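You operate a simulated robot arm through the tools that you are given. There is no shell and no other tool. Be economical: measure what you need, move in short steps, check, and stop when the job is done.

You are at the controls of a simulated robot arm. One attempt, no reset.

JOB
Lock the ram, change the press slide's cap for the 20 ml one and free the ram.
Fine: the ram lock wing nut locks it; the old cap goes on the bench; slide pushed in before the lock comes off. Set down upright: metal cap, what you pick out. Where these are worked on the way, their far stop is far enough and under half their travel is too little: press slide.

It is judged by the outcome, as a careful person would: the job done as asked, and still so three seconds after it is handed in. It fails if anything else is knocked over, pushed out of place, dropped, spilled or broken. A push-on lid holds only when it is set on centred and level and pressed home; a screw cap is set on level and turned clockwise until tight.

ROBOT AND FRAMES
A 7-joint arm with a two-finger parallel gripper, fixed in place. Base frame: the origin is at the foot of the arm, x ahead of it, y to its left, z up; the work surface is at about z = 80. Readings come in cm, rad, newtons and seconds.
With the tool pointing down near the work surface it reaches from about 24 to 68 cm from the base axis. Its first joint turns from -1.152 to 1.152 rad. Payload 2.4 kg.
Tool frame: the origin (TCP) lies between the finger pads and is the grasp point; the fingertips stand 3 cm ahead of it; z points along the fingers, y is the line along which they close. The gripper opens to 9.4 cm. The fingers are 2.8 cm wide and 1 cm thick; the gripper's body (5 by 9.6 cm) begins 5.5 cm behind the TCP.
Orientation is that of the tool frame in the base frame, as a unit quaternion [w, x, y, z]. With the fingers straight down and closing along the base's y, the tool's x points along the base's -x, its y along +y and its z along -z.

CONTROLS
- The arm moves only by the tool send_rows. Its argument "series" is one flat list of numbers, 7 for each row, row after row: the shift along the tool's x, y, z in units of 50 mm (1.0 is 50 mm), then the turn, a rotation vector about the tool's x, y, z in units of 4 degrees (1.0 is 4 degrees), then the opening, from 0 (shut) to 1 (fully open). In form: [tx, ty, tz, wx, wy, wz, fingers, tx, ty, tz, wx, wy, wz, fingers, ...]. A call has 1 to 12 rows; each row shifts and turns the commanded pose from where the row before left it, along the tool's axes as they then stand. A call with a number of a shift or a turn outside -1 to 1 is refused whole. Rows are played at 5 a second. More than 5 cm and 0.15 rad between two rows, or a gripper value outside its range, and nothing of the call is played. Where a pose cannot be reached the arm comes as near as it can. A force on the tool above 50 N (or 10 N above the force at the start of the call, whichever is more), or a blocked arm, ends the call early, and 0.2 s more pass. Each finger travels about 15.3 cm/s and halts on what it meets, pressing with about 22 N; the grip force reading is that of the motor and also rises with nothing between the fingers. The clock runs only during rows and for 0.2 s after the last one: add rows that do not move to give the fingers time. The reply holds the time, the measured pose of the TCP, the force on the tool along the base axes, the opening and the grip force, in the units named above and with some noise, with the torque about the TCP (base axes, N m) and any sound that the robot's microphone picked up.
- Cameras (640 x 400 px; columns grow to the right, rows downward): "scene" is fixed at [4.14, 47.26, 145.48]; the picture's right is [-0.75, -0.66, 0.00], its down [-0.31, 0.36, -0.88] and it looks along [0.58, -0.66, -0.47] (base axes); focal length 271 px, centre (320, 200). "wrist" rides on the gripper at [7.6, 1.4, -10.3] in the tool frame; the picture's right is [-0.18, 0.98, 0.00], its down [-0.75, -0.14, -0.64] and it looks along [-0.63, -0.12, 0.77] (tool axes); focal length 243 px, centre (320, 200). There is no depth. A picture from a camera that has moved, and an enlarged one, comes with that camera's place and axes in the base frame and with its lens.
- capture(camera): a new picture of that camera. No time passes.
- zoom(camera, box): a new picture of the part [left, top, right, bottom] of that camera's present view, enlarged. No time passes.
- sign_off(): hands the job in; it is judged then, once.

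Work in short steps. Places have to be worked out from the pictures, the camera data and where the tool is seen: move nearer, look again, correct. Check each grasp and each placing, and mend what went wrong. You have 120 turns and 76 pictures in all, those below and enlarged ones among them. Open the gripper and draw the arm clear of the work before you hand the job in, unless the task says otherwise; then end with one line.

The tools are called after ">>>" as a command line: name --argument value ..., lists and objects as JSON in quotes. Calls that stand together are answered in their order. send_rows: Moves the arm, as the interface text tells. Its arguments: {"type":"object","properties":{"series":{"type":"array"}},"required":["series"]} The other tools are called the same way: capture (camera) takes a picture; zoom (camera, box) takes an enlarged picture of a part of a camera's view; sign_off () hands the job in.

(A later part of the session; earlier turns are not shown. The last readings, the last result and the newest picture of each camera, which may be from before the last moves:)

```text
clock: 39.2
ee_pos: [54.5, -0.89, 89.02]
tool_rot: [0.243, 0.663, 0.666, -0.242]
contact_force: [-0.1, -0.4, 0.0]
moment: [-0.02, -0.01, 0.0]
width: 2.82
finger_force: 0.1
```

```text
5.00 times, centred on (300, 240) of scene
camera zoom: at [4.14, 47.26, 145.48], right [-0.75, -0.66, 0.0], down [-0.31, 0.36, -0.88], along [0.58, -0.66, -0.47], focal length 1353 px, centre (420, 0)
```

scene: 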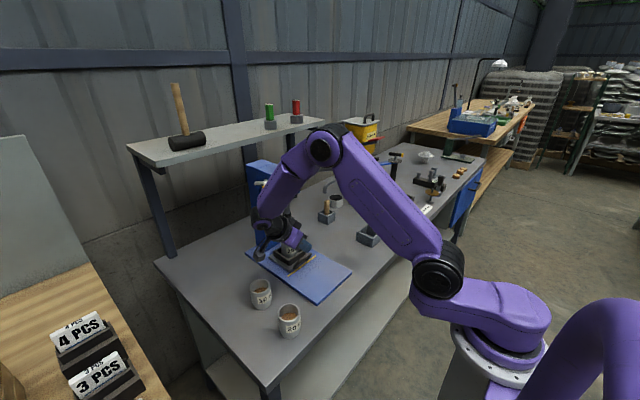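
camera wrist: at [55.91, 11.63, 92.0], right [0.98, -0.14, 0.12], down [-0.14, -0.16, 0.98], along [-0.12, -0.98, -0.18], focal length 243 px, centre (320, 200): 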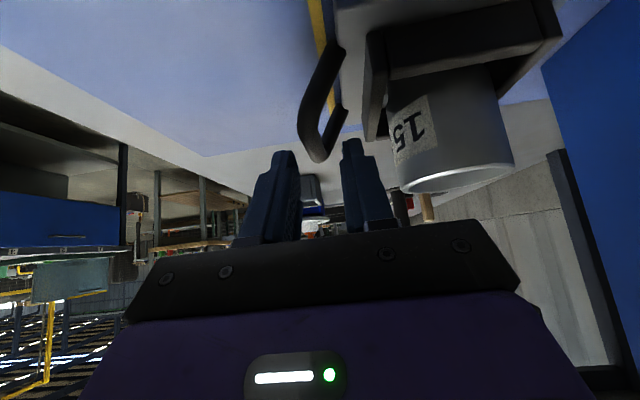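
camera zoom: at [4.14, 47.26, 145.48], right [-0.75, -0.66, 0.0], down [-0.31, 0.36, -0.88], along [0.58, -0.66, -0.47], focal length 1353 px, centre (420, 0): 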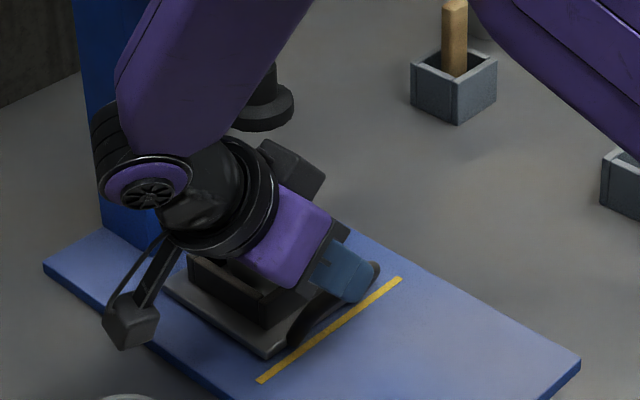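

The bar is between the fingers, at about (54.2, y -6..1, z 85). I descend onto it, then close.

>>> send_rows --series '[0.115, -0.03, 0.308, 0, 0, 0, 0.3, 0.115, -0.03, 0.308, 0, 0, 0, 0.3, 0, 0, 0, 0, 0, 0, 0.3]'

>>> capture --camera "wrist"

```text
clock: 40.0
ee_pos: [54.34, -2.16, 85.99]
tool_rot: [0.243, 0.664, 0.665, -0.242]
contact_force: [0.2, 0.2, 0.6]
moment: [0.0, -0.03, -0.01]
width: 2.83
finger_force: 0.0
```

```text
35 pictures are left
camera wrist: at [55.69, 10.46, 89.05], right [0.98, -0.14, 0.12], down [-0.14, -0.16, 0.98], along [-0.12, -0.98, -0.18], focal length 243 px, centre (320, 200)
```

wrist: 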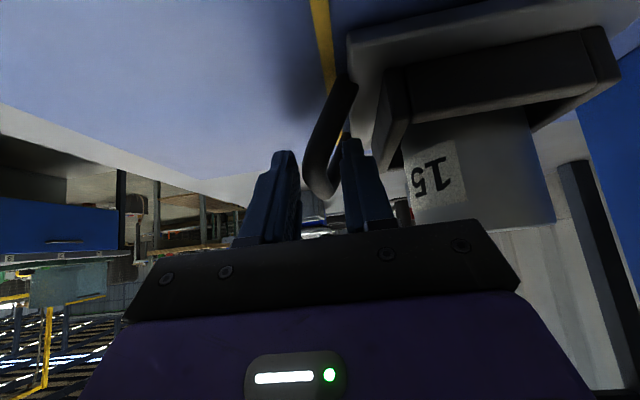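

The bar passes between the fingers. I close the grip.

>>> send_rows --series '[0, 0, 0, 0, 0, 0, 0.1, 0, 0, 0, 0, 0, 0, 0, 0, 0, 0, 0, 0, 0, 0]'

```text
clock: 40.8
ee_pos: [54.2, -2.05, 86.1]
tool_rot: [0.242, 0.663, 0.665, -0.243]
contact_force: [-7.6, 1.2, 1.8]
moment: [-0.32, 0.06, 0.06]
width: 1.61
finger_force: 45.2
```

It grips something 1.6 cm wide. I pull gently toward -x.

>>> send_rows --series '[0, -0.2, 0, 0, 0, 0, 0, 0, -0.2, 0, 0, 0, 0, 0, 0, -0.2, 0, 0, 0, 0, 0, 0, -0.2, 0, 0, 0, 0, 0]'

>>> zoom --camera "scene" --box '[230, 190, 365, 280]'

```text
clock: 41.8
ee_pos: [50.21, -2.13, 86.22]
tool_rot: [0.243, 0.663, 0.665, -0.243]
contact_force: [1.2, -9.5, -6.5]
moment: [0.87, -0.03, -0.07]
width: 1.58
finger_force: 45.0
```

```text
4.44 times, centred on (298, 235) of scene
camera zoom: at [4.15, 47.24, 145.49], right [-0.75, -0.66, 0.0], down [-0.31, 0.36, -0.88], along [0.58, -0.66, -0.47], focal length 1203 px, centre (420, 44)
```

zoom: 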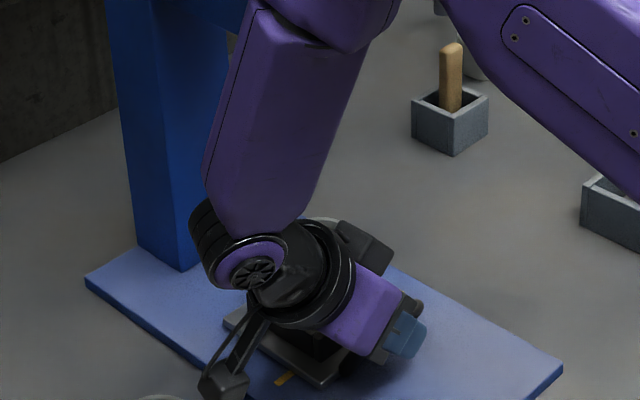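

The slide follows. I keep pulling toward its outer stop.

>>> send_rows --series '[0, -0.2, 0, 0, 0, 0, 0, 0, -0.2, 0, 0, 0, 0, 0, 0, -0.2, 0, 0, 0, 0, 0, 0, -0.2, 0, 0, 0, 0, 0]'

>>> send_rows --series '[0, -0.15, 0, 0, 0, 0, 0, 0, -0.15, 0, 0, 0, 0, 0, 0, -0.15, 0, 0, 0, 0, 0, 0, -0.15, 0, 0, 0, 0, 0]'

```text
clock: 42.8
ee_pos: [46.24, -2.07, 86.13]
tool_rot: [0.242, 0.663, 0.665, -0.243]
contact_force: [0.5, -14.1, -26.8]
moment: [-0.78, -0.03, 0.0]
width: 1.59
finger_force: 45.0
```

```text
clock: 43.8
ee_pos: [43.35, -1.97, 86.18]
tool_rot: [0.243, 0.663, 0.666, -0.241]
contact_force: [1.3, -13.6, -13.8]
moment: [-0.11, -0.03, -0.03]
width: 1.58
finger_force: 44.8
```

11 cm so far without a stop. I check the picture.

>>> capture --camera "scene"

>>> capture --camera "wrist"

```text
33 pictures are left
```

scene: 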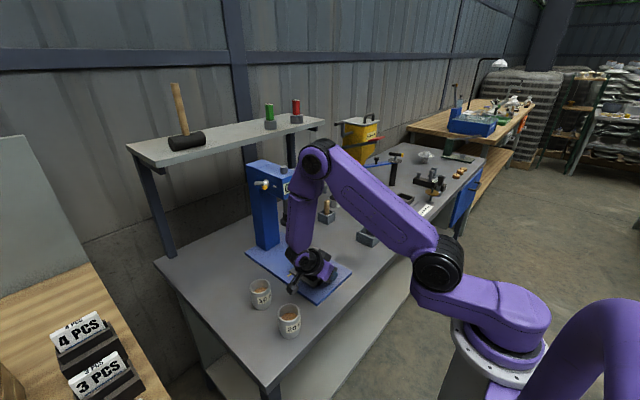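

```text
32 pictures are left
camera wrist: at [44.69, 10.51, 89.14], right [0.98, -0.14, 0.12], down [-0.14, -0.16, 0.98], along [-0.11, -0.98, -0.18], focal length 243 px, centre (320, 200)
```

wrist: 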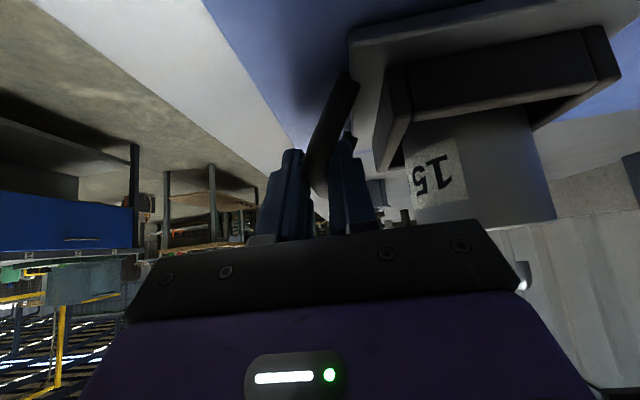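

The slide is out 11 cm with the tray near the plate's front. I try 1.2 cm more to feel for the stop, still clear of the 20 ml cap.

>>> send_rows --series '[0, -0.08, 0, 0, 0, 0, 0, 0, -0.08, 0, 0, 0, 0, 0, 0, -0.08, 0, 0, 0, 0, 0]'

```text
clock: 44.6
ee_pos: [42.08, -2.12, 86.26]
tool_rot: [0.242, 0.664, 0.665, -0.242]
contact_force: [1.2, -11.4, -9.3]
moment: [-0.04, 0.03, -0.03]
width: 1.6
finger_force: 45.3
```

There is no stop yet, but the slide is out 12.2 cm with its plate near the base's front edge, well past half. I release, back off, reduce the tilt to 20 degrees and rise.

>>> send_rows --series '[0, 0, 0, 0, 0, 0, 0.3, 0, 0, 0, 0, 0, 0, 0.3, 0, 0, -0.5, 0, 0, 0, 0.3, 0, 0, -0.7, 0, 0, 0, 0.3, 0, 0, -0.7, 0, 1, 0, 0.5, 0, 0, -0.5, 0, 1, 0, 0.8, 0, 0, 0, 0, 1, 0, 0.8, 0, 0, 0, 0, 1, 0, 0.8, 0, 0, 0, 0, 1, 0, 0.8]'

>>> capture --camera "wrist"

>>> zoom --camera "scene" --box '[230, 150, 380, 350]'

```text
clock: 46.6
ee_pos: [41.99, 5.53, 95.4]
tool_rot: [0.123, 0.695, 0.698, -0.123]
contact_force: [0.4, -0.3, 0.4]
moment: [0.0, -0.01, 0.03]
width: 7.5
finger_force: 0.1
```

```text
31 pictures are left
camera wrist: at [43.33, 16.34, 102.42], right [0.98, -0.17, 0.06], down [-0.14, -0.49, 0.86], along [-0.12, -0.86, -0.5], focal length 243 px, centre (320, 200)
```

wrist: 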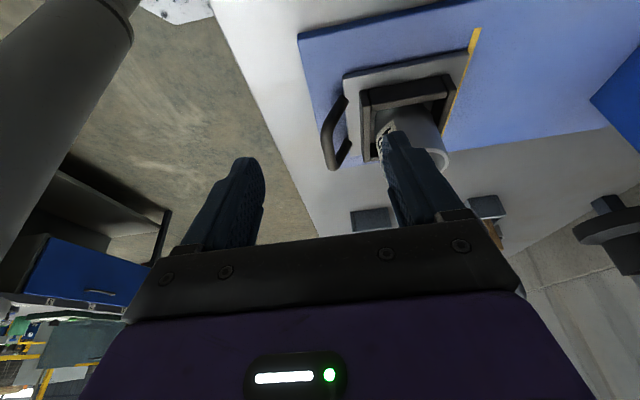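

```text
2.00 times, centred on (305, 250) of scene
camera zoom: at [4.14, 47.26, 145.48], right [-0.75, -0.66, 0.0], down [-0.31, 0.36, -0.88], along [0.58, -0.66, -0.47], focal length 541 px, centre (350, 100)
```

zoom: 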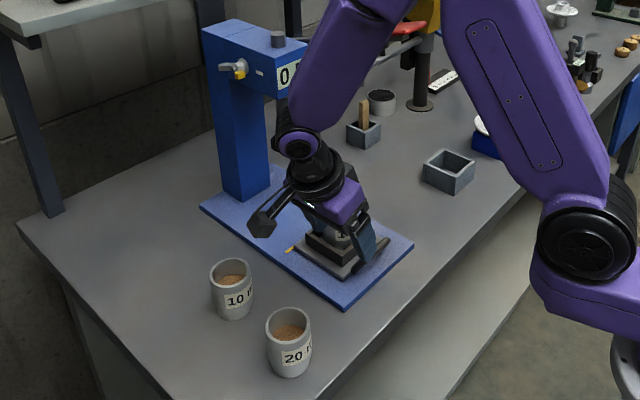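

The yellow line is now behind the tray, so the slide is properly out. I move to a pre-grasp above the 15 ml cap at about (50.2, -3).

>>> send_rows --series '[-0.373, 0.547, 0.107, 0, 0, 0, 0.85, -0.373, 0.547, 0.107, 0, 0, 0, 0.85, -0.373, 0.547, 0.107, 0, 0, 0, 0.85]'

>>> capture --camera "wrist"

```text
clock: 47.4
ee_pos: [50.28, -0.14, 95.87]
tool_rot: [0.124, 0.695, 0.697, -0.124]
contact_force: [0.6, 0.1, 0.8]
moment: [0.04, -0.02, 0.02]
width: 7.98
finger_force: 0.0
```

```text
29 pictures are left
camera wrist: at [51.61, 10.66, 102.83], right [0.98, -0.17, 0.06], down [-0.14, -0.49, 0.86], along [-0.12, -0.86, -0.5], focal length 243 px, centre (320, 200)
```

wrist: 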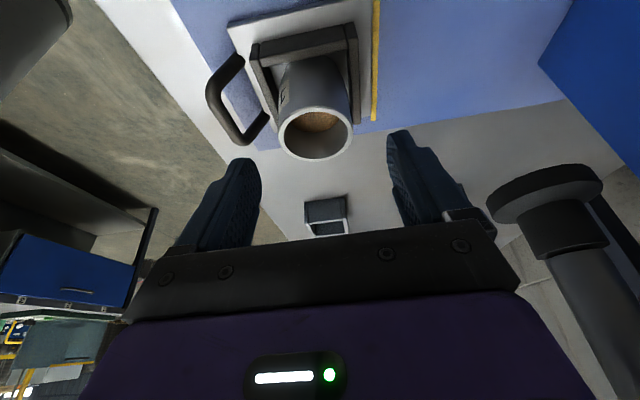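

The rim centre is at about (49.8, -2.6, 89). I descend so the pads straddle the cap above the tray walls.

>>> send_rows --series '[0.055, -0.048, 0.754, 0, 0, 0, 0.85, 0.055, -0.048, 0.754, 0, 0, 0, 0.85, 0, 0, 0, 0, 0, 0, 0.85]'

>>> capture --camera "wrist"

>>> zoom --camera "scene" --box '[250, 200, 370, 300]'

```text
clock: 48.2
ee_pos: [49.78, -2.17, 88.57]
tool_rot: [0.124, 0.695, 0.697, -0.123]
contact_force: [-0.2, -0.2, 0.6]
moment: [-0.01, 0.01, 0.02]
width: 7.99
finger_force: 0.1
```

```text
28 pictures are left
camera wrist: at [51.17, 8.64, 95.63], right [0.98, -0.17, 0.06], down [-0.14, -0.49, 0.86], along [-0.12, -0.86, -0.5], focal length 243 px, centre (320, 200)
```

wrist: 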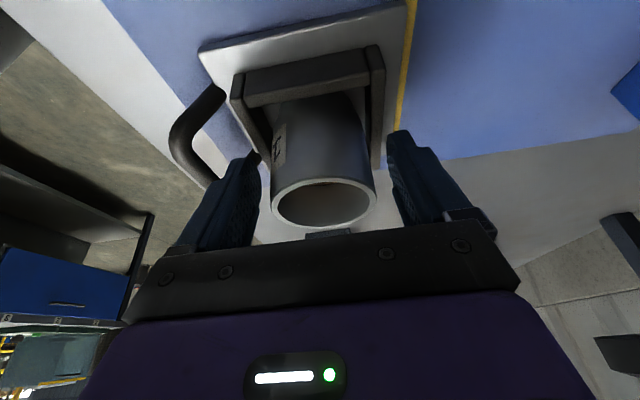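

```text
4.00 times, centred on (310, 250) of scene
camera zoom: at [4.14, 47.26, 145.48], right [-0.75, -0.66, 0.0], down [-0.31, 0.36, -0.88], along [0.58, -0.66, -0.47], focal length 1082 px, centre (360, 0)
```

zoom: 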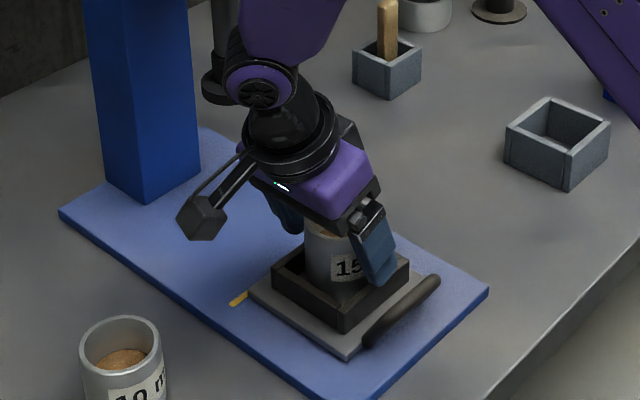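

The cap axis is at (49.8, -2.5) with the rim at z≈89.4 and radius 2.8, centred between the fingers. I close and lift slightly.

>>> send_rows --series '[0, 0, 0, 0, 0, 0, 0.6, 0, 0, 0, 0, 0, 0, 0.5, 0, 0, 0, 0, 0, 0, 0.45, 0, 0, 0, 0, 0, 0, 0.45]'

```text
clock: 49.2
ee_pos: [49.91, -2.17, 88.57]
tool_rot: [0.124, 0.694, 0.698, -0.122]
contact_force: [0.0, 0.3, 0.2]
moment: [0.07, 0.01, 0.0]
width: 7.1
finger_force: 22.0
```

The fingers halted at 7.1 cm, wider than expected. I look before lifting.

>>> zoom --camera "wrist" --box '[160, 20, 480, 240]'

>>> zoom --camera "scene" --box '[295, 230, 370, 280]'

```text
1.82 times, centred on (320, 130) of wrist
camera zoom: at [51.16, 8.66, 95.65], right [0.98, -0.17, 0.06], down [-0.14, -0.49, 0.86], along [-0.12, -0.86, -0.5], focal length 441 px, centre (320, 327)
```

zoom: 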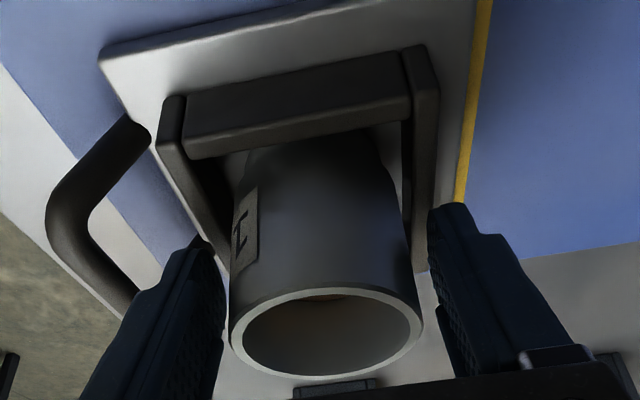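

```text
8.00 times, centred on (332, 255) of scene
camera zoom: at [4.15, 47.26, 145.48], right [-0.75, -0.66, 0.0], down [-0.31, 0.36, -0.88], along [0.58, -0.66, -0.47], focal length 2165 px, centre (220, -240)
```

zoom: 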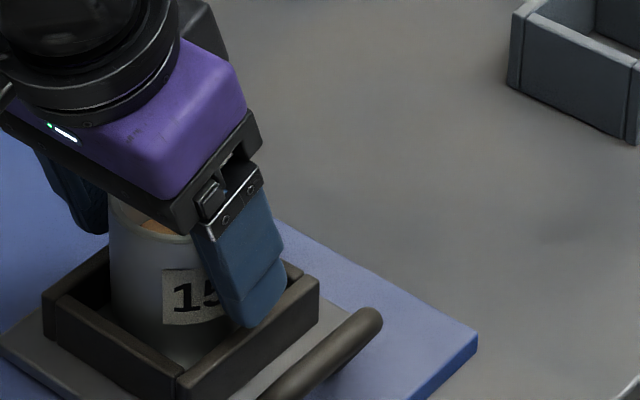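

The -x finger is stopped by the tray's front wall, not the cap. I reopen, rise 1 cm and close again.

>>> send_rows --series '[0, 0, 0, 0, 0, 0, 0.85, 0, 0, 0, 0, 0, 0, 0.85, -0.02, -0.03, -0.2, 0, 0, 0, 0.85, 0, 0, 0, 0, 0, 0, 0.6, 0, 0, 0, 0, 0, 0, 0.45, 0, 0, 0, 0, 0, 0, 0.45]'

>>> zoom --camera "wrist" --box '[160, 20, 480, 240]'

```text
clock: 50.6
ee_pos: [49.54, -1.96, 89.61]
tool_rot: [0.123, 0.696, 0.697, -0.124]
contact_force: [-0.4, 0.5, -0.1]
moment: [0.08, -0.04, 0.01]
width: 6.67
finger_force: 21.9
```

```text
1.82 times, centred on (320, 130) of wrist
camera zoom: at [50.97, 8.84, 96.64], right [0.98, -0.17, 0.06], down [-0.14, -0.49, 0.86], along [-0.12, -0.86, -0.5], focal length 441 px, centre (320, 327)
```

zoom: 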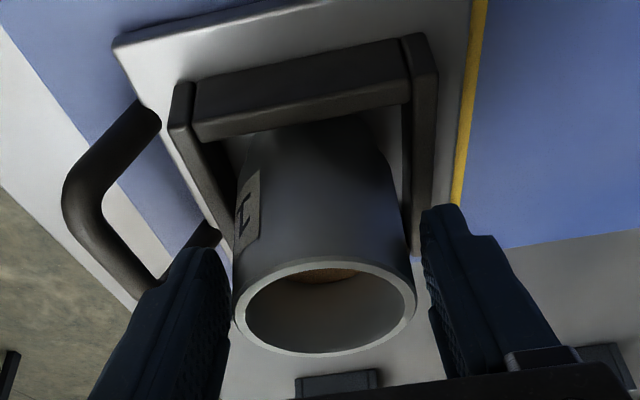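

The numbers suggest a remaining gap of about 0.5 cm on each side. I command a tighter closing with more time and see whether the width changes.

>>> send_rows --series '[0, 0, 0, 0, 0, 0, 0.2, 0, 0, 0, 0, 0, 0, 0.1, 0, 0, 0, 0, 0, 0, 0, 0, 0, 0, 0, 0, 0, 0]'

>>> zoom --camera "scene" --box '[295, 230, 370, 280]'

```text
clock: 51.6
ee_pos: [49.67, -1.92, 89.65]
tool_rot: [0.124, 0.695, 0.698, -0.123]
contact_force: [0.2, 0.1, 0.3]
moment: [0.01, 0.01, -0.01]
width: 6.64
finger_force: 22.4
```

```text
8.00 times, centred on (332, 255) of scene
camera zoom: at [4.15, 47.26, 145.48], right [-0.75, -0.66, 0.0], down [-0.31, 0.36, -0.88], along [0.58, -0.66, -0.47], focal length 2165 px, centre (220, -240)
```

zoom: 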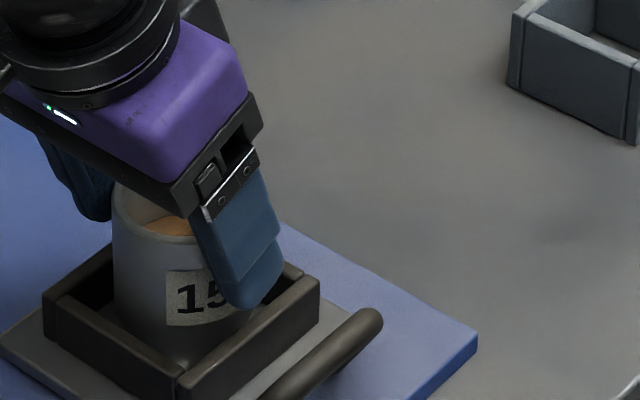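

The finger visibly bears on the cap's label, so it is probably gripped; the handle also read about 0.6 wide of its look. I lift straight up 1.5 cm and check.

>>> send_rows --series '[-0.034, 0, -0.094, 0, 0, 0, 0.1, -0.034, 0, -0.094, 0, 0, 0, 0.1, -0.034, 0, -0.094, 0, 0, 0, 0.1]'

>>> capture --camera "wrist"

```text
clock: 52.4
ee_pos: [49.63, -1.83, 91.13]
tool_rot: [0.123, 0.695, 0.697, -0.123]
contact_force: [-0.7, -0.2, -3.4]
moment: [0.05, 0.0, 0.02]
width: 6.67
finger_force: 21.9
```

```text
22 pictures are left
camera wrist: at [51.04, 8.82, 98.16], right [0.98, -0.17, 0.06], down [-0.14, -0.49, 0.86], along [-0.12, -0.86, -0.5], focal length 243 px, centre (320, 200)
```

wrist: 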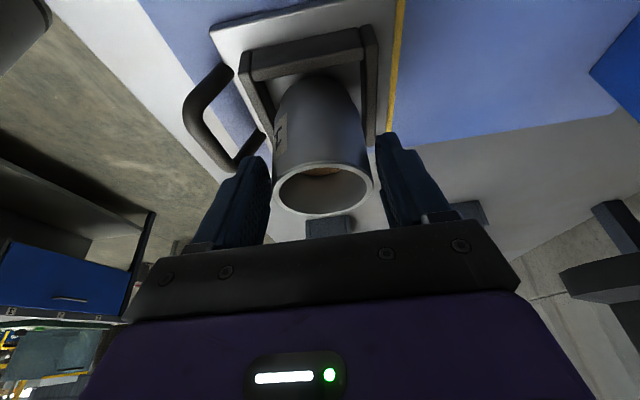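

It is lifted and held, with about 0.35 kg showing and the pose unchanged in the grip. I raise it and carry it level to a free bench spot at about (48, 24).

>>> send_rows --series '[-0.154, 0, -0.423, 0, 0, 0, 0.1, -0.154, 0, -0.423, 0, 0, 0, 0.1, -0.154, 0, -0.423, 0, 0, 0, 0.1, -0.154, 0, -0.423, 0, 0, 0, 0.1]'

>>> send_rows --series '[0.3, -0.02, -0.109, 0, 0, 0, 0.1, 0.485, -0.032, -0.177, 0, 0, 0, 0.1, 0.485, -0.032, -0.177, 0, 0, 0, 0.1, 0.485, -0.032, -0.177, 0, 0, 0, 0.1, 0.485, -0.032, -0.177, 0, 0, 0, 0.1, 0.485, -0.032, -0.177, 0, 0, 0, 0.1, 0.485, -0.032, -0.177, 0, 0, 0, 0.1, 0.485, -0.032, -0.177, 0, 0, 0, 0.1, 0.485, -0.032, -0.177, 0, 0, 0, 0.1, 0.485, -0.032, -0.177, 0, 0, 0, 0.1, 0.2, -0.02, -0.073, 0, 0, 0, 0.1]'

>>> capture --camera "scene"

>>> capture --camera "wrist"

```text
clock: 53.4
ee_pos: [49.58, -1.84, 100.28]
tool_rot: [0.124, 0.695, 0.698, -0.123]
contact_force: [-0.2, -0.3, -3.1]
moment: [0.02, 0.03, 0.0]
width: 6.65
finger_force: 21.9
```

```text
clock: 55.8
ee_pos: [47.97, 23.92, 99.94]
tool_rot: [0.124, 0.696, 0.696, -0.123]
contact_force: [0.1, 0.5, -3.9]
moment: [-0.02, -0.01, 0.02]
width: 6.66
finger_force: 22.4
```

```text
21 pictures are left
```

scene: 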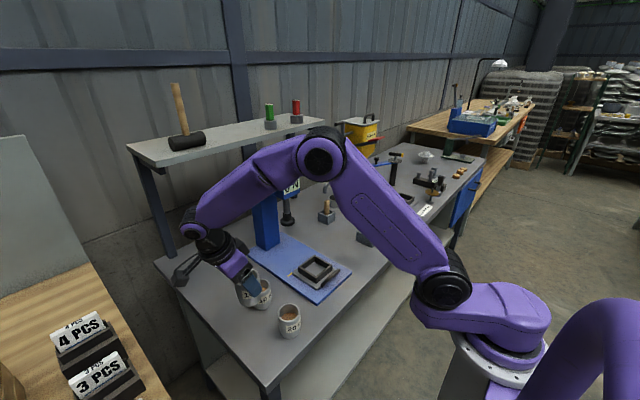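

```text
20 pictures are left
camera wrist: at [49.33, 34.66, 106.97], right [0.98, -0.17, 0.06], down [-0.14, -0.49, 0.86], along [-0.12, -0.86, -0.5], focal length 243 px, centre (320, 200)
```

wrist: 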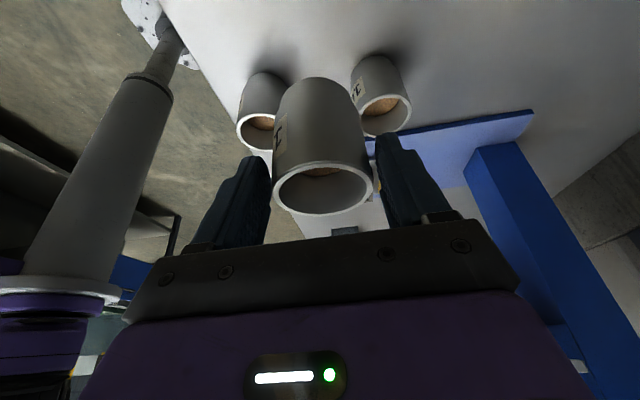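

The area beneath is clear bench. I shift 1.2 cm farther in +y to leave room and descend most of the way.

>>> send_rows --series '[0.226, 0, -0.082, 0, 0, 0, 0.1, 0.171, 0, 0.47, 0, 0, 0, 0.1, 0.171, 0, 0.47, 0, 0, 0, 0.1, 0.171, 0, 0.47, 0, 0, 0, 0.1, 0.171, 0, 0.47, 0, 0, 0, 0.1]'

>>> send_rows --series '[0.0205, 0, 0.0564, 0, 0, 0, 0.1, 0.0205, 0, 0.0564, 0, 0, 0, 0.1, 0.0205, 0, 0.0564, 0, 0, 0, 0.1, 0.0205, 0, 0.0564, 0, 0, 0, 0.1]'

>>> zoom --camera "scene" --box '[200, 240, 320, 340]'

```text
clock: 57.0
ee_pos: [47.89, 25.01, 89.89]
tool_rot: [0.123, 0.695, 0.698, -0.123]
contact_force: [-0.4, 0.1, -2.8]
moment: [0.07, 0.02, 0.0]
width: 6.66
finger_force: 22.1
```

```text
clock: 58.0
ee_pos: [47.92, 25.01, 88.92]
tool_rot: [0.123, 0.696, 0.697, -0.124]
contact_force: [-0.2, 0.1, -3.1]
moment: [0.01, 0.01, -0.01]
width: 6.64
finger_force: 22.5
```

```text
4.00 times, centred on (260, 290) of scene
camera zoom: at [4.15, 47.27, 145.48], right [-0.75, -0.66, 0.0], down [-0.31, 0.36, -0.88], along [0.58, -0.66, -0.47], focal length 1082 px, centre (560, -160)
```

zoom: 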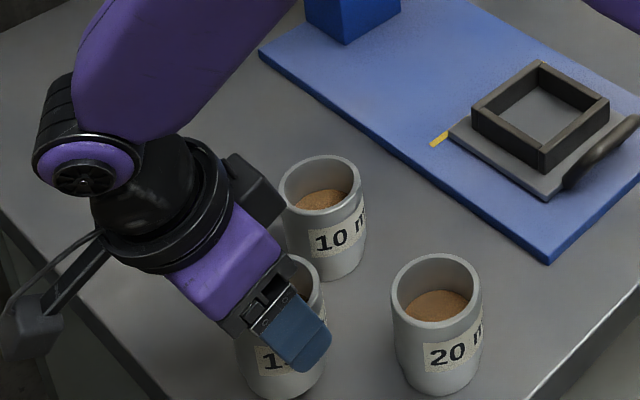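

Still above the surface and clear of the other caps. I continue lowering in small steps until contact.

>>> send_rows --series '[0.0205, 0, 0.0564, 0, 0, 0, 0.1, 0.0205, 0, 0.0564, 0, 0, 0, 0.1, 0.0205, 0, 0.0564, 0, 0, 0, 0.1]'

>>> send_rows --series '[0.0137, 0, 0.0376, 0, 0, 0, 0.1, 0.0137, 0, 0.0376, 0, 0, 0, 0.1]'

```text
clock: 58.8
ee_pos: [47.92, 24.96, 88.09]
tool_rot: [0.123, 0.695, 0.697, -0.123]
contact_force: [0.0, 0.5, -3.0]
moment: [0.04, 0.01, 0.02]
width: 6.65
finger_force: 21.7
```

```text
clock: 59.4
ee_pos: [47.92, 24.91, 87.59]
tool_rot: [0.123, 0.694, 0.698, -0.123]
contact_force: [-0.2, 0.0, -3.5]
moment: [0.06, -0.01, -0.03]
width: 6.69
finger_force: 22.3
```

No contact yet, so I continue.

>>> send_rows --series '[0.0137, 0, 0.0376, 0, 0, 0, 0.1, 0.0137, 0, 0.0376, 0, 0, 0, 0.1]'

>>> send_rows --series '[0.0137, 0, 0.0376, 0, 0, 0, 0.1, 0.0137, 0, 0.0376, 0, 0, 0, 0.1]'

```text
clock: 60.0
ee_pos: [47.92, 24.91, 87.34]
tool_rot: [0.125, 0.695, 0.697, -0.123]
contact_force: [-6.4, -3.9, 32.8]
moment: [-0.5, 0.77, -0.08]
width: 6.66
finger_force: 21.8
```

```text
clock: 60.4
ee_pos: [47.98, 25.08, 87.46]
tool_rot: [0.125, 0.695, 0.697, -0.125]
contact_force: [-5.1, -0.7, 9.5]
moment: [0.17, 0.32, 0.05]
width: 6.67
finger_force: 21.7
stopped in row 1: the force on the tool passed its limit (the readings are from after the stop); the commanded pose is now the measured one
```

The cap is on the bench at TCP z≈87.45. I open the fingers and withdraw along the tool axis.

>>> send_rows --series '[0, 0, 0, 0, 0, 0, 0.75, 0, 0, 0, 0, 0, 0, 0.82, 0, 0, 0, 0, 0, 0, 0.82, 0, 0, -0.4, 0, 0, 0, 0.82, 0, 0, -0.8, 0, 0, 0, 0.82, 0, 0, -0.8, 0, 0, 0, 0.82]'

>>> capture --camera "wrist"

```text
clock: 61.8
ee_pos: [47.85, 28.57, 96.81]
tool_rot: [0.125, 0.695, 0.697, -0.125]
contact_force: [-0.5, -0.1, -0.6]
moment: [0.01, -0.01, -0.02]
width: 7.71
finger_force: 0.2
```

```text
18 pictures are left
camera wrist: at [49.29, 39.33, 103.84], right [0.98, -0.17, 0.06], down [-0.14, -0.49, 0.86], along [-0.12, -0.86, -0.5], focal length 243 px, centre (320, 200)
```

wrist: 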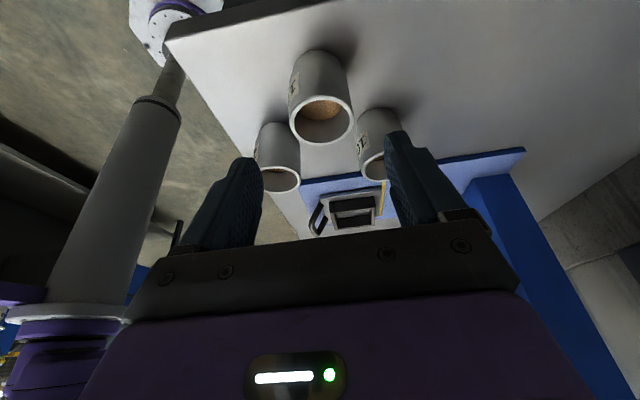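

The 15 ml cap stands upright. The 20 ml cap is at about (41.4, 17.2), rim z≈87.5. I move to a pre-grasp over it with the gripper open wide.

>>> send_rows --series '[-0.467, -0.43, 0.291, 0, 0, 0, 0.9, -0.467, -0.43, 0.291, 0, 0, 0, 0.9, -0.467, -0.43, 0.291, 0, 0, 0, 0.9]'

>>> capture --camera "wrist"

```text
clock: 62.6
ee_pos: [41.67, 20.43, 94.89]
tool_rot: [0.124, 0.696, 0.696, -0.123]
contact_force: [0.1, 0.9, -0.1]
moment: [0.01, 0.03, 0.0]
width: 8.46
finger_force: 0.1
```

```text
17 pictures are left
camera wrist: at [42.96, 31.32, 101.96], right [0.98, -0.17, 0.07], down [-0.14, -0.49, 0.86], along [-0.12, -0.86, -0.5], focal length 243 px, centre (320, 200)
```

wrist: 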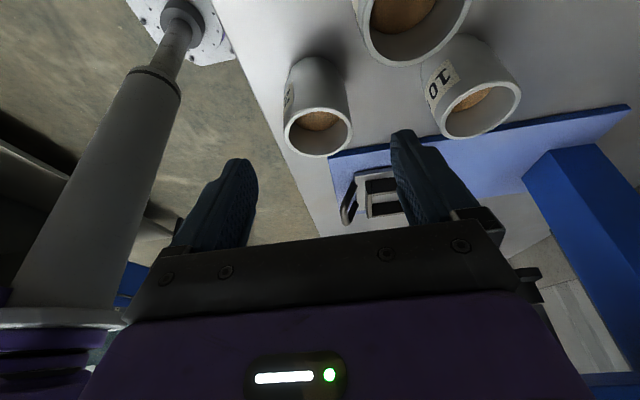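

The rim is centred at about (41.2, 17.2). I descend and then check.

>>> send_rows --series '[0, -0.042, 0.777, 0, 0, 0, 0.9, 0, -0.042, 0.777, 0, 0, 0, 0.9, 0, 0, 0, 0, 0, 0, 0.9]'

>>> capture --camera "wrist"

```text
clock: 63.4
ee_pos: [41.16, 17.87, 87.68]
tool_rot: [0.125, 0.696, 0.696, -0.124]
contact_force: [0.0, 0.2, 0.6]
moment: [-0.02, 0.0, -0.02]
width: 8.47
finger_force: 0.0
```

```text
16 pictures are left
camera wrist: at [42.45, 28.65, 94.73], right [0.98, -0.17, 0.06], down [-0.14, -0.49, 0.86], along [-0.12, -0.86, -0.5], focal length 243 px, centre (320, 200)
```

wrist: 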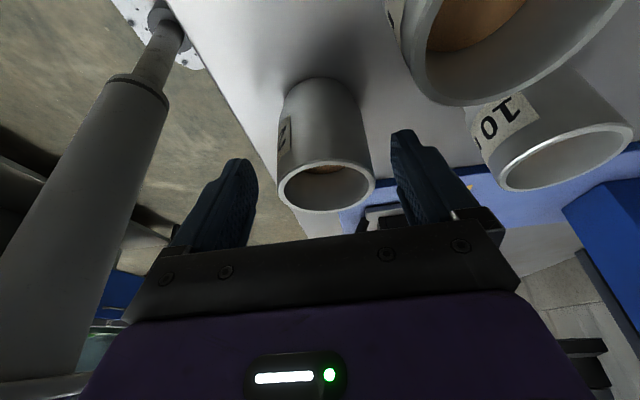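

Centred the same as the earlier good grasp. I close and lift 1.5 cm.

>>> send_rows --series '[0, 0.02, 0, 0, 0, 0, 0.75, 0, 0, 0, 0, 0, 0, 0.5, 0, 0, 0, 0, 0, 0, 0.2, 0, 0, 0, 0, 0, 0, 0.1, 0, 0, 0, 0, 0, 0, 0.1]'

>>> send_rows --series '[-0.034, 0, -0.094, 0, 0, 0, 0.1, -0.034, 0, -0.094, 0, 0, 0, 0.1, -0.034, 0, -0.094, 0, 0, 0, 0.1]'

```text
clock: 64.6
ee_pos: [41.23, 17.88, 87.64]
tool_rot: [0.125, 0.695, 0.697, -0.123]
contact_force: [1.8, 0.6, 1.0]
moment: [-0.01, -0.02, -0.01]
width: 6.66
finger_force: 22.5
```

```text
clock: 65.4
ee_pos: [41.24, 17.72, 89.17]
tool_rot: [0.124, 0.695, 0.697, -0.125]
contact_force: [0.6, -0.1, -3.5]
moment: [0.01, 0.0, 0.02]
width: 6.67
finger_force: 21.6
```

Held, with the same 3.5 N load. I raise it and carry it over the tray.

>>> send_rows --series '[-0.148, 0, -0.406, 0, 0, 0, 0.1, -0.148, 0, -0.406, 0, 0, 0, 0.1, -0.148, 0, -0.406, 0, 0, 0, 0.1, -0.148, 0, -0.406, 0, 0, 0, 0.1, -0.148, 0, -0.406, 0, 0, 0, 0.1]'

>>> send_rows --series '[-0.3, 0.14, 0.109, 0, 0, 0, 0.1, -0.463, 0.21, 0.168, 0, 0, 0, 0.1, -0.463, 0.21, 0.168, 0, 0, 0, 0.1, -0.463, 0.21, 0.168, 0, 0, 0, 0.1, -0.463, 0.21, 0.168, 0, 0, 0, 0.1, -0.463, 0.21, 0.168, 0, 0, 0, 0.1, -0.463, 0.21, 0.168, 0, 0, 0, 0.1, -0.463, 0.21, 0.168, 0, 0, 0, 0.1, -0.163, 0.07, 0.059, 0, 0, 0, 0.1, 0, 0, 0, 0, 0, 0, 0.1]'

>>> capture --camera "wrist"

```text
clock: 66.6
ee_pos: [41.22, 17.89, 99.88]
tool_rot: [0.125, 0.695, 0.697, -0.124]
contact_force: [-0.5, -0.5, -3.6]
moment: [0.05, -0.04, 0.03]
width: 6.64
finger_force: 22.0
```

```text
clock: 68.8
ee_pos: [49.76, -2.04, 100.13]
tool_rot: [0.124, 0.695, 0.697, -0.123]
contact_force: [0.2, 0.1, -2.6]
moment: [0.03, -0.02, 0.0]
width: 6.65
finger_force: 22.0
```

```text
15 pictures are left
camera wrist: at [51.05, 8.85, 107.1], right [0.98, -0.17, 0.06], down [-0.14, -0.49, 0.86], along [-0.12, -0.86, -0.5], focal length 243 px, centre (320, 200)
```

wrist: 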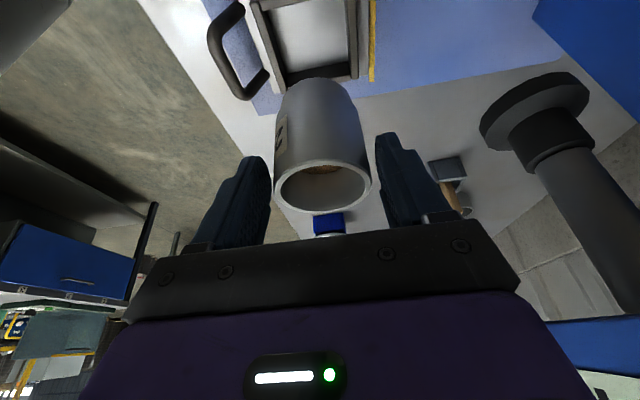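

The cap is aligned as the old one was. I lower it to just above the tray walls and check.

>>> send_rows --series '[0.123, 0, 0.338, 0, 0, 0, 0.1, 0.123, 0, 0.338, 0, 0, 0, 0.1, 0.123, 0, 0.338, 0, 0, 0, 0.1, 0, 0, 0, 0, 0, 0, 0.1]'

>>> zoom --camera "wrist" --box '[200, 0, 440, 220]'

>>> zoom --camera "scene" --box '[280, 220, 370, 300]'

```text
clock: 69.8
ee_pos: [49.79, -1.87, 94.69]
tool_rot: [0.124, 0.695, 0.698, -0.123]
contact_force: [0.0, 0.5, -3.3]
moment: [0.07, -0.02, 0.01]
width: 6.64
finger_force: 22.2
```

```text
1.82 times, centred on (320, 110) of wrist
camera zoom: at [51.06, 8.9, 101.68], right [0.98, -0.17, 0.06], down [-0.14, -0.49, 0.86], along [-0.11, -0.86, -0.5], focal length 441 px, centre (320, 364)
```

zoom: 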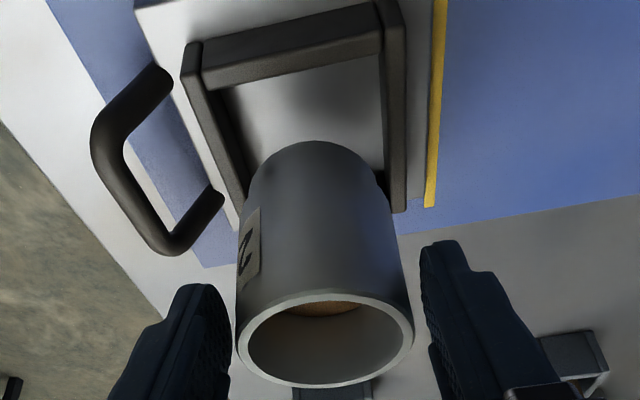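

```text
5.00 times, centred on (325, 260) of scene
camera zoom: at [4.15, 47.26, 145.48], right [-0.75, -0.66, 0.0], down [-0.31, 0.36, -0.88], along [0.58, -0.66, -0.47], focal length 1353 px, centre (295, -100)
```

zoom: 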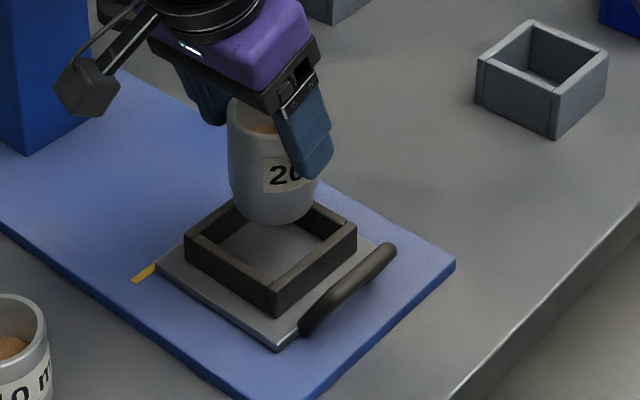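

The cap is over the tray opening. I shift 0.1 cm and lower it into the tray.

>>> send_rows --series '[-0.019, -0.025, 0.007, 0, 0, 0, 0.1, 0.068, 0, 0.188, 0, 0, 0, 0.1, 0.068, 0, 0.188, 0, 0, 0, 0.1, 0.068, 0, 0.188, 0, 0, 0, 0.1, 0.055, 0, 0.15, 0, 0, 0, 0.1]'

>>> send_rows --series '[0.0137, 0, 0.0376, 0, 0, 0, 0.1, 0.0137, 0, 0.0376, 0, 0, 0, 0.1, 0.0137, 0, 0.0376, 0, 0, 0, 0.1]'

```text
clock: 71.0
ee_pos: [49.61, -2.12, 90.95]
tool_rot: [0.125, 0.696, 0.696, -0.124]
contact_force: [0.7, 0.1, -3.3]
moment: [0.03, 0.0, 0.0]
width: 6.7
finger_force: 21.8
```

```text
clock: 71.8
ee_pos: [49.47, -2.15, 90.35]
tool_rot: [0.125, 0.694, 0.698, -0.124]
contact_force: [-0.4, 1.5, -3.5]
moment: [0.15, 0.03, -0.01]
width: 6.66
finger_force: 23.3
```

It is inside the tray walls with no contact so far. I lower the last half centimetre.

>>> send_rows --series '[0.0137, 0, 0.0376, 0, 0, 0, 0.1, 0.0137, 0, 0.0376, 0, 0, 0, 0.1]'

>>> send_rows --series '[0.0068, 0, 0.0188, 0, 0, 0, 0.1, 0.0068, 0, 0.0188, 0, 0, 0, 0.1]'

```text
clock: 72.4
ee_pos: [49.63, -2.0, 89.96]
tool_rot: [0.125, 0.695, 0.698, -0.123]
contact_force: [-0.9, 4.1, 1.5]
moment: [0.27, 0.19, -0.02]
width: 6.65
finger_force: 22.7
```

```text
clock: 73.0
ee_pos: [49.68, -2.05, 89.87]
tool_rot: [0.127, 0.695, 0.697, -0.122]
contact_force: [0.6, 2.1, 15.1]
moment: [-0.17, 0.32, -0.03]
width: 6.66
finger_force: 21.7
```

It touched down as predicted at z≈89.9. I open the fingers and withdraw along the tool axis.

>>> send_rows --series '[0, 0, 0, 0, 0, 0, 0.75, 0, 0, 0, 0, 0, 0, 0.82, 0, 0, 0, 0, 0, 0, 0.82, 0, 0, -0.4, 0, 0, 0, 0.82, 0, 0, -0.8, 0, 0, 0, 0.82, 0, 0, -0.4, 0, 0, 0, 0.82]'

>>> capture --camera "wrist"

```text
clock: 74.4
ee_pos: [49.67, 0.8, 97.45]
tool_rot: [0.125, 0.695, 0.697, -0.124]
contact_force: [-0.1, -0.3, -0.3]
moment: [-0.02, -0.01, 0.01]
width: 7.7
finger_force: 0.1
```

```text
12 pictures are left
camera wrist: at [50.91, 11.47, 104.25], right [0.98, -0.17, 0.06], down [-0.14, -0.49, 0.86], along [-0.11, -0.86, -0.5], focal length 243 px, centre (320, 200)
```

wrist: 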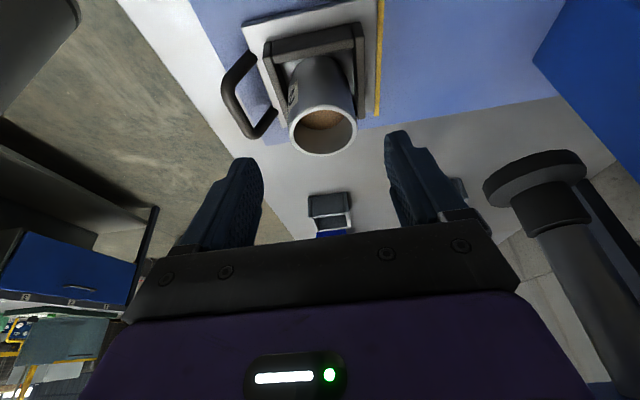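

The 20 ml cap sits in the tray. I close the fingers and go to the outside of the handle bar, so I can push the slide back in.

>>> send_rows --series '[0, -0.713, 0, 0, 0, 0, 0.5, 0, -0.713, 0, 0, 0, 0, 0, 0, -0.713, 0, 0, 0, 0, 0, 0.079, 0, 0.723, 0, 0, 0, 0, 0.079, 0, 0.723, 0, 0, 0, 0, 0.079, 0, 0.723, 0, 0, 0, 0]'

>>> capture --camera "wrist"

```text
clock: 75.8
ee_pos: [38.7, -2.19, 86.43]
tool_rot: [0.125, 0.695, 0.697, -0.124]
contact_force: [-0.4, 0.6, -0.2]
moment: [0.0, -0.03, 0.0]
width: 0.0
finger_force: 21.7
```

```text
11 pictures are left
camera wrist: at [40.19, 8.7, 93.45], right [0.98, -0.17, 0.06], down [-0.14, -0.49, 0.86], along [-0.12, -0.86, -0.5], focal length 243 px, centre (320, 200)
```

wrist: 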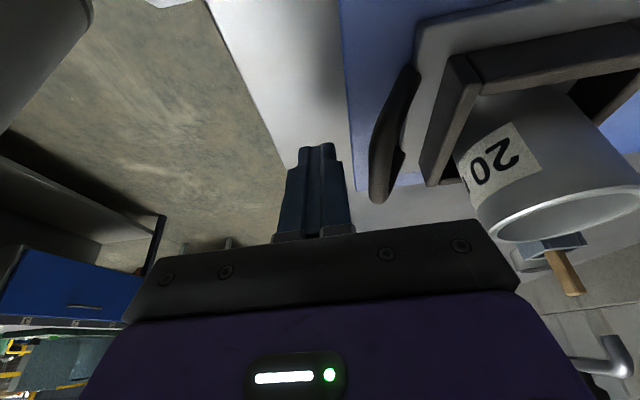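

The fingers stand just outside the bar. I push in +x slowly.

>>> send_rows --series '[0, 0.2, 0, 0, 0, 0, 0, 0, 0.1, 0, 0, 0, 0, 0, 0, 0.12, 0, 0, 0, 0, 0, 0, 0.15, 0, 0, 0, 0, 0, 0, 0.15, 0, 0, 0, 0, 0, 0, 0.15, 0, 0, 0, 0, 0, 0, 0.15, 0, 0, 0, 0, 0, 0, 0.15, 0, 0, 0, 0, 0, 0, 0.15, 0, 0, 0, 0, 0, 0, 0.15, 0, 0, 0, 0, 0]'

>>> zoom --camera "scene" --box '[230, 160, 380, 300]'

```text
clock: 78.0
ee_pos: [46.22, -2.05, 86.84]
tool_rot: [0.124, 0.696, 0.696, -0.124]
contact_force: [-0.5, 0.2, 0.4]
moment: [-0.03, -0.01, -0.02]
width: 0.02
finger_force: 21.8
```

```text
2.86 times, centred on (305, 230) of scene
camera zoom: at [4.14, 47.26, 145.48], right [-0.75, -0.66, 0.0], down [-0.31, 0.36, -0.88], along [0.58, -0.66, -0.47], focal length 773 px, centre (363, 114)
```

zoom: 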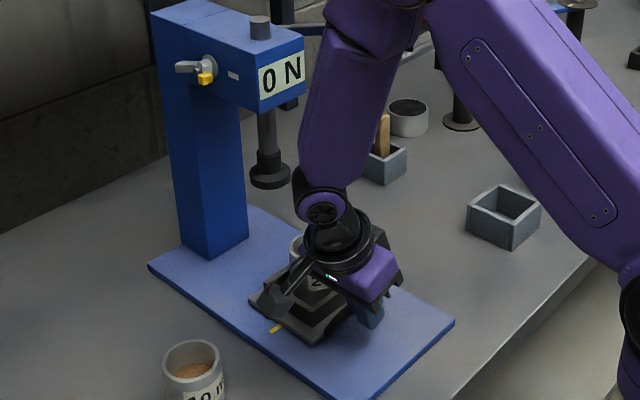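

The force is low, so I check that the fingers are really behind the bar.

>>> capture --camera "wrist"

```text
9 pictures are left
camera wrist: at [47.61, 8.75, 93.73], right [0.98, -0.17, 0.07], down [-0.14, -0.49, 0.86], along [-0.11, -0.86, -0.5], focal length 243 px, centre (320, 200)
```

wrist: 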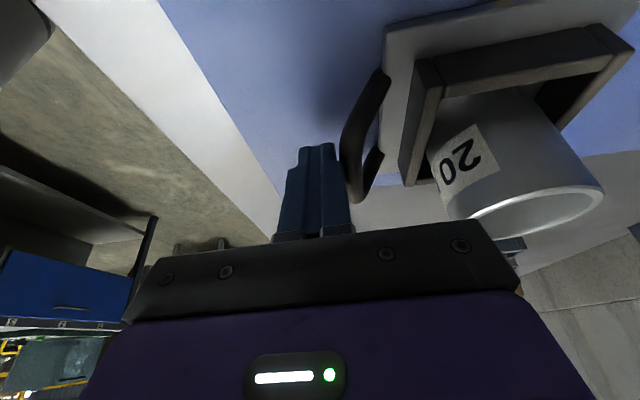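

The bar is against the fingers and the cap stands steady. I push the rest of the way, finishing with small steps to feel the stop.

>>> send_rows --series '[0, 0.15, 0, 0, 0, 0, 0, 0, 0.15, 0, 0, 0, 0, 0, 0, 0.15, 0, 0, 0, 0, 0, 0, 0.15, 0, 0, 0, 0, 0, 0, 0.15, 0, 0, 0, 0, 0, 0, 0.15, 0, 0, 0, 0, 0, 0, 0.12, 0, 0, 0, 0, 0]'

>>> send_rows --series '[0, 0.08, 0, 0, 0, 0, 0, 0, 0.08, 0, 0, 0, 0, 0, 0, 0.08, 0, 0, 0, 0, 0, 0, 0.06, 0, 0, 0, 0, 0]'

```text
clock: 79.6
ee_pos: [51.4, -2.0, 86.58]
tool_rot: [0.126, 0.695, 0.697, -0.124]
contact_force: [0.5, -0.1, 0.4]
moment: [0.0, 0.04, 0.03]
width: 0.0
finger_force: 21.8
```

```text
clock: 80.6
ee_pos: [52.55, -2.05, 86.72]
tool_rot: [0.122, 0.695, 0.697, -0.127]
contact_force: [-27.6, 3.3, 20.5]
moment: [0.32, -0.14, 0.43]
width: 0.0
finger_force: 22.4
```

The slide hit its inner stop (27 N) at the expected place. I back off, rise and look.

>>> send_rows --series '[0, -0.2, 0, 0, 0, 0, 0, 0, -0.2, 0, 0, 0, 0, 0, 0, 0, -0.8, 0, 0, 0, 0, 0, 0, -0.95, 0, 0, 0, 0, 0, 0, -0.95, 0, 0, 0, 0, 0, 0, -0.95, 0, 0, 0, 0, 0, 0, -0.95, 0, 0, 0, 0, 0, 0, -0.95, 0, 0, 0, 0, 0, 0, -0.95, 0, 0, 0, 0]'

>>> zoom --camera "scene" --box '[220, 150, 370, 350]'

```text
clock: 82.6
ee_pos: [50.88, 9.58, 117.0]
tool_rot: [0.124, 0.695, 0.697, -0.124]
contact_force: [-0.7, 0.3, 0.3]
moment: [-0.02, 0.01, -0.02]
width: 0.02
finger_force: 21.8
```

```text
2.00 times, centred on (295, 250) of scene
camera zoom: at [4.14, 47.26, 145.48], right [-0.75, -0.66, 0.0], down [-0.31, 0.36, -0.88], along [0.58, -0.66, -0.47], focal length 541 px, centre (370, 100)
```

zoom: 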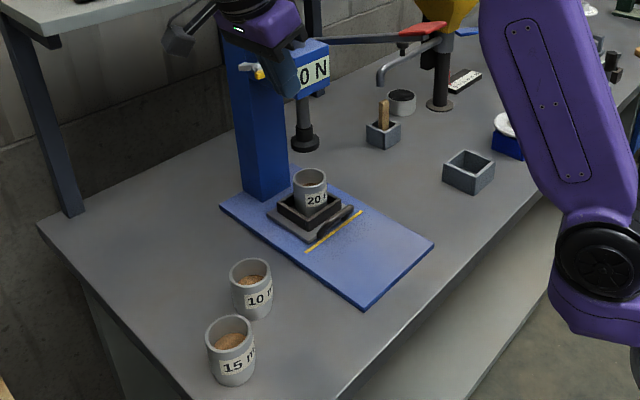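

The slide is fully in with the 20 ml cap upright under the ram; the 15 and 10 ml caps stand on the bench. Now I rotate back to the diagonal heading to free the wing nut.

>>> send_rows --series '[0, 0, 0, 0.09, -0.6, -0.784, 0, 0, 0, 0, 0.09, -0.6, -0.784, 0, 0, 0, 0, 0.09, -0.6, -0.784, 0, 0, 0, 0, 0.09, -0.6, -0.784, 0, 0, 0, 0, 0.09, -0.6, -0.784, 0, 0, 0, 0, 0.09, -0.6, -0.784, 0, 0, 0, 0, 0.09, -0.6, -0.784, 0, 0, 0, 0, 0.09, -0.6, -0.784, 0, 0, 0, 0, 0.09, -0.6, -0.784, 0, 0, 0, 0, 0.09, -0.6, -0.784, 0, 0, 0, 0, 0.09, -0.6, -0.784, 0, 0, 0, 0, 0.09, -0.6, -0.784, 0]'

>>> send_rows --series '[0, 0, 0, 0.09, -0.6, -0.784, 0, 0, 0, 0, 0.09, -0.6, -0.784, 0, 0, 0, 0, 0.09, -0.6, -0.784, 0, 0, 0, 0, 0.09, -0.6, -0.784, 0, 0, 0, 0, 0.09, -0.6, -0.784, 0, 0, 0, 0, 0.09, -0.6, -0.784, 0, 0, 0, 0, 0.09, -0.6, -0.784, 0, 0, 0, 0, 0.09, -0.6, -0.784, 0, 0, 0, 0, 0.09, -0.6, -0.784, 0, 0, 0, 0, 0.09, -0.6, -0.784, 0, 0, 0, 0, 0.09, -0.6, -0.784, 0, 0, 0, 0, 0.09, -0.6, -0.784, 0]'

>>> send_rows --series '[0, 0, 0, 0.09, -0.6, -0.784, 0, 0, 0, 0, 0.09, -0.6, -0.784, 0, 0, 0, 0, 0.09, -0.6, -0.784, 0, 0, 0, 0, 0.09, -0.6, -0.784, 0, 0, 0, 0, 0.09, -0.6, -0.784, 0, 0, 0, 0, 0.09, -0.6, -0.784, 0, 0, 0, 0, 0.09, -0.6, -0.784, 0, 0, 0, 0, 0.09, -0.6, -0.784, 0, 0, 0, 0, 0.09, -0.6, -0.784, 0, 0, 0, 0, 0.09, -0.6, -0.784, 0, 0, 0, 0, 0.09, -0.6, -0.784, 0]'

```text
clock: 85.2
ee_pos: [50.87, 9.21, 117.02]
tool_rot: [0.219, 0.388, 0.825, -0.349]
contact_force: [0.5, 0.2, 0.4]
moment: [0.0, -0.01, -0.04]
width: 0.0
finger_force: 21.9
```

```text
clock: 87.8
ee_pos: [50.94, 9.37, 117.18]
tool_rot: [0.276, 0.013, 0.812, -0.514]
contact_force: [-1.1, -0.9, 0.7]
moment: [-0.01, 0.0, 0.01]
width: 0.02
finger_force: 22.3
```

```text
clock: 90.2
ee_pos: [50.72, 9.33, 117.18]
tool_rot: [0.288, -0.333, 0.678, -0.589]
contact_force: [-0.1, 0.2, -0.9]
moment: [-0.03, 0.01, -0.02]
width: 0.01
finger_force: 21.7
```

The orientation is restored. I bring the closed fingertips in under the yellow wing, at about tip (64, 2.4, 108.3).

>>> send_rows --series '[-0.274, 0.669, 0.482, 0, 0, 0, 0, -0.274, 0.669, 0.482, 0, 0, 0, 0, 0, 0, 0.8, 0, 0, 0, 0, 0, 0, 0.8, 0, 0, 0, 0]'

>>> zoom --camera "wrist" --box '[250, 100, 370, 180]'

```text
clock: 91.2
ee_pos: [61.95, 4.18, 108.7]
tool_rot: [0.288, -0.33, 0.679, -0.589]
contact_force: [0.0, -0.3, -0.2]
moment: [0.02, 0.02, -0.01]
width: 0.03
finger_force: 22.1
```

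```text
5.00 times, centred on (310, 140) of wrist
camera zoom: at [49.04, 4.59, 108.61], right [0.0, 0.23, -0.97], down [-0.02, 0.97, 0.23], along [1.0, 0.02, 0.01], focal length 1213 px, centre (370, 500)
```

zoom: 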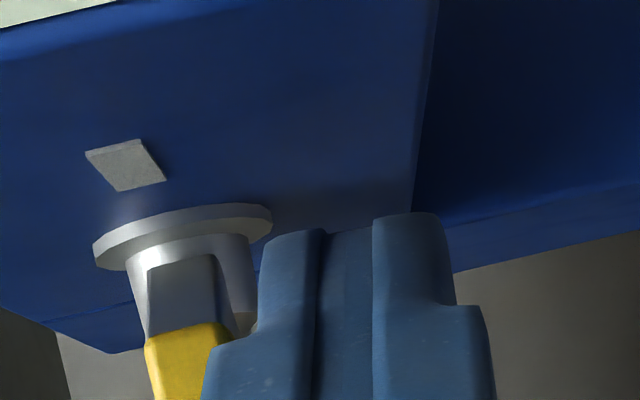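

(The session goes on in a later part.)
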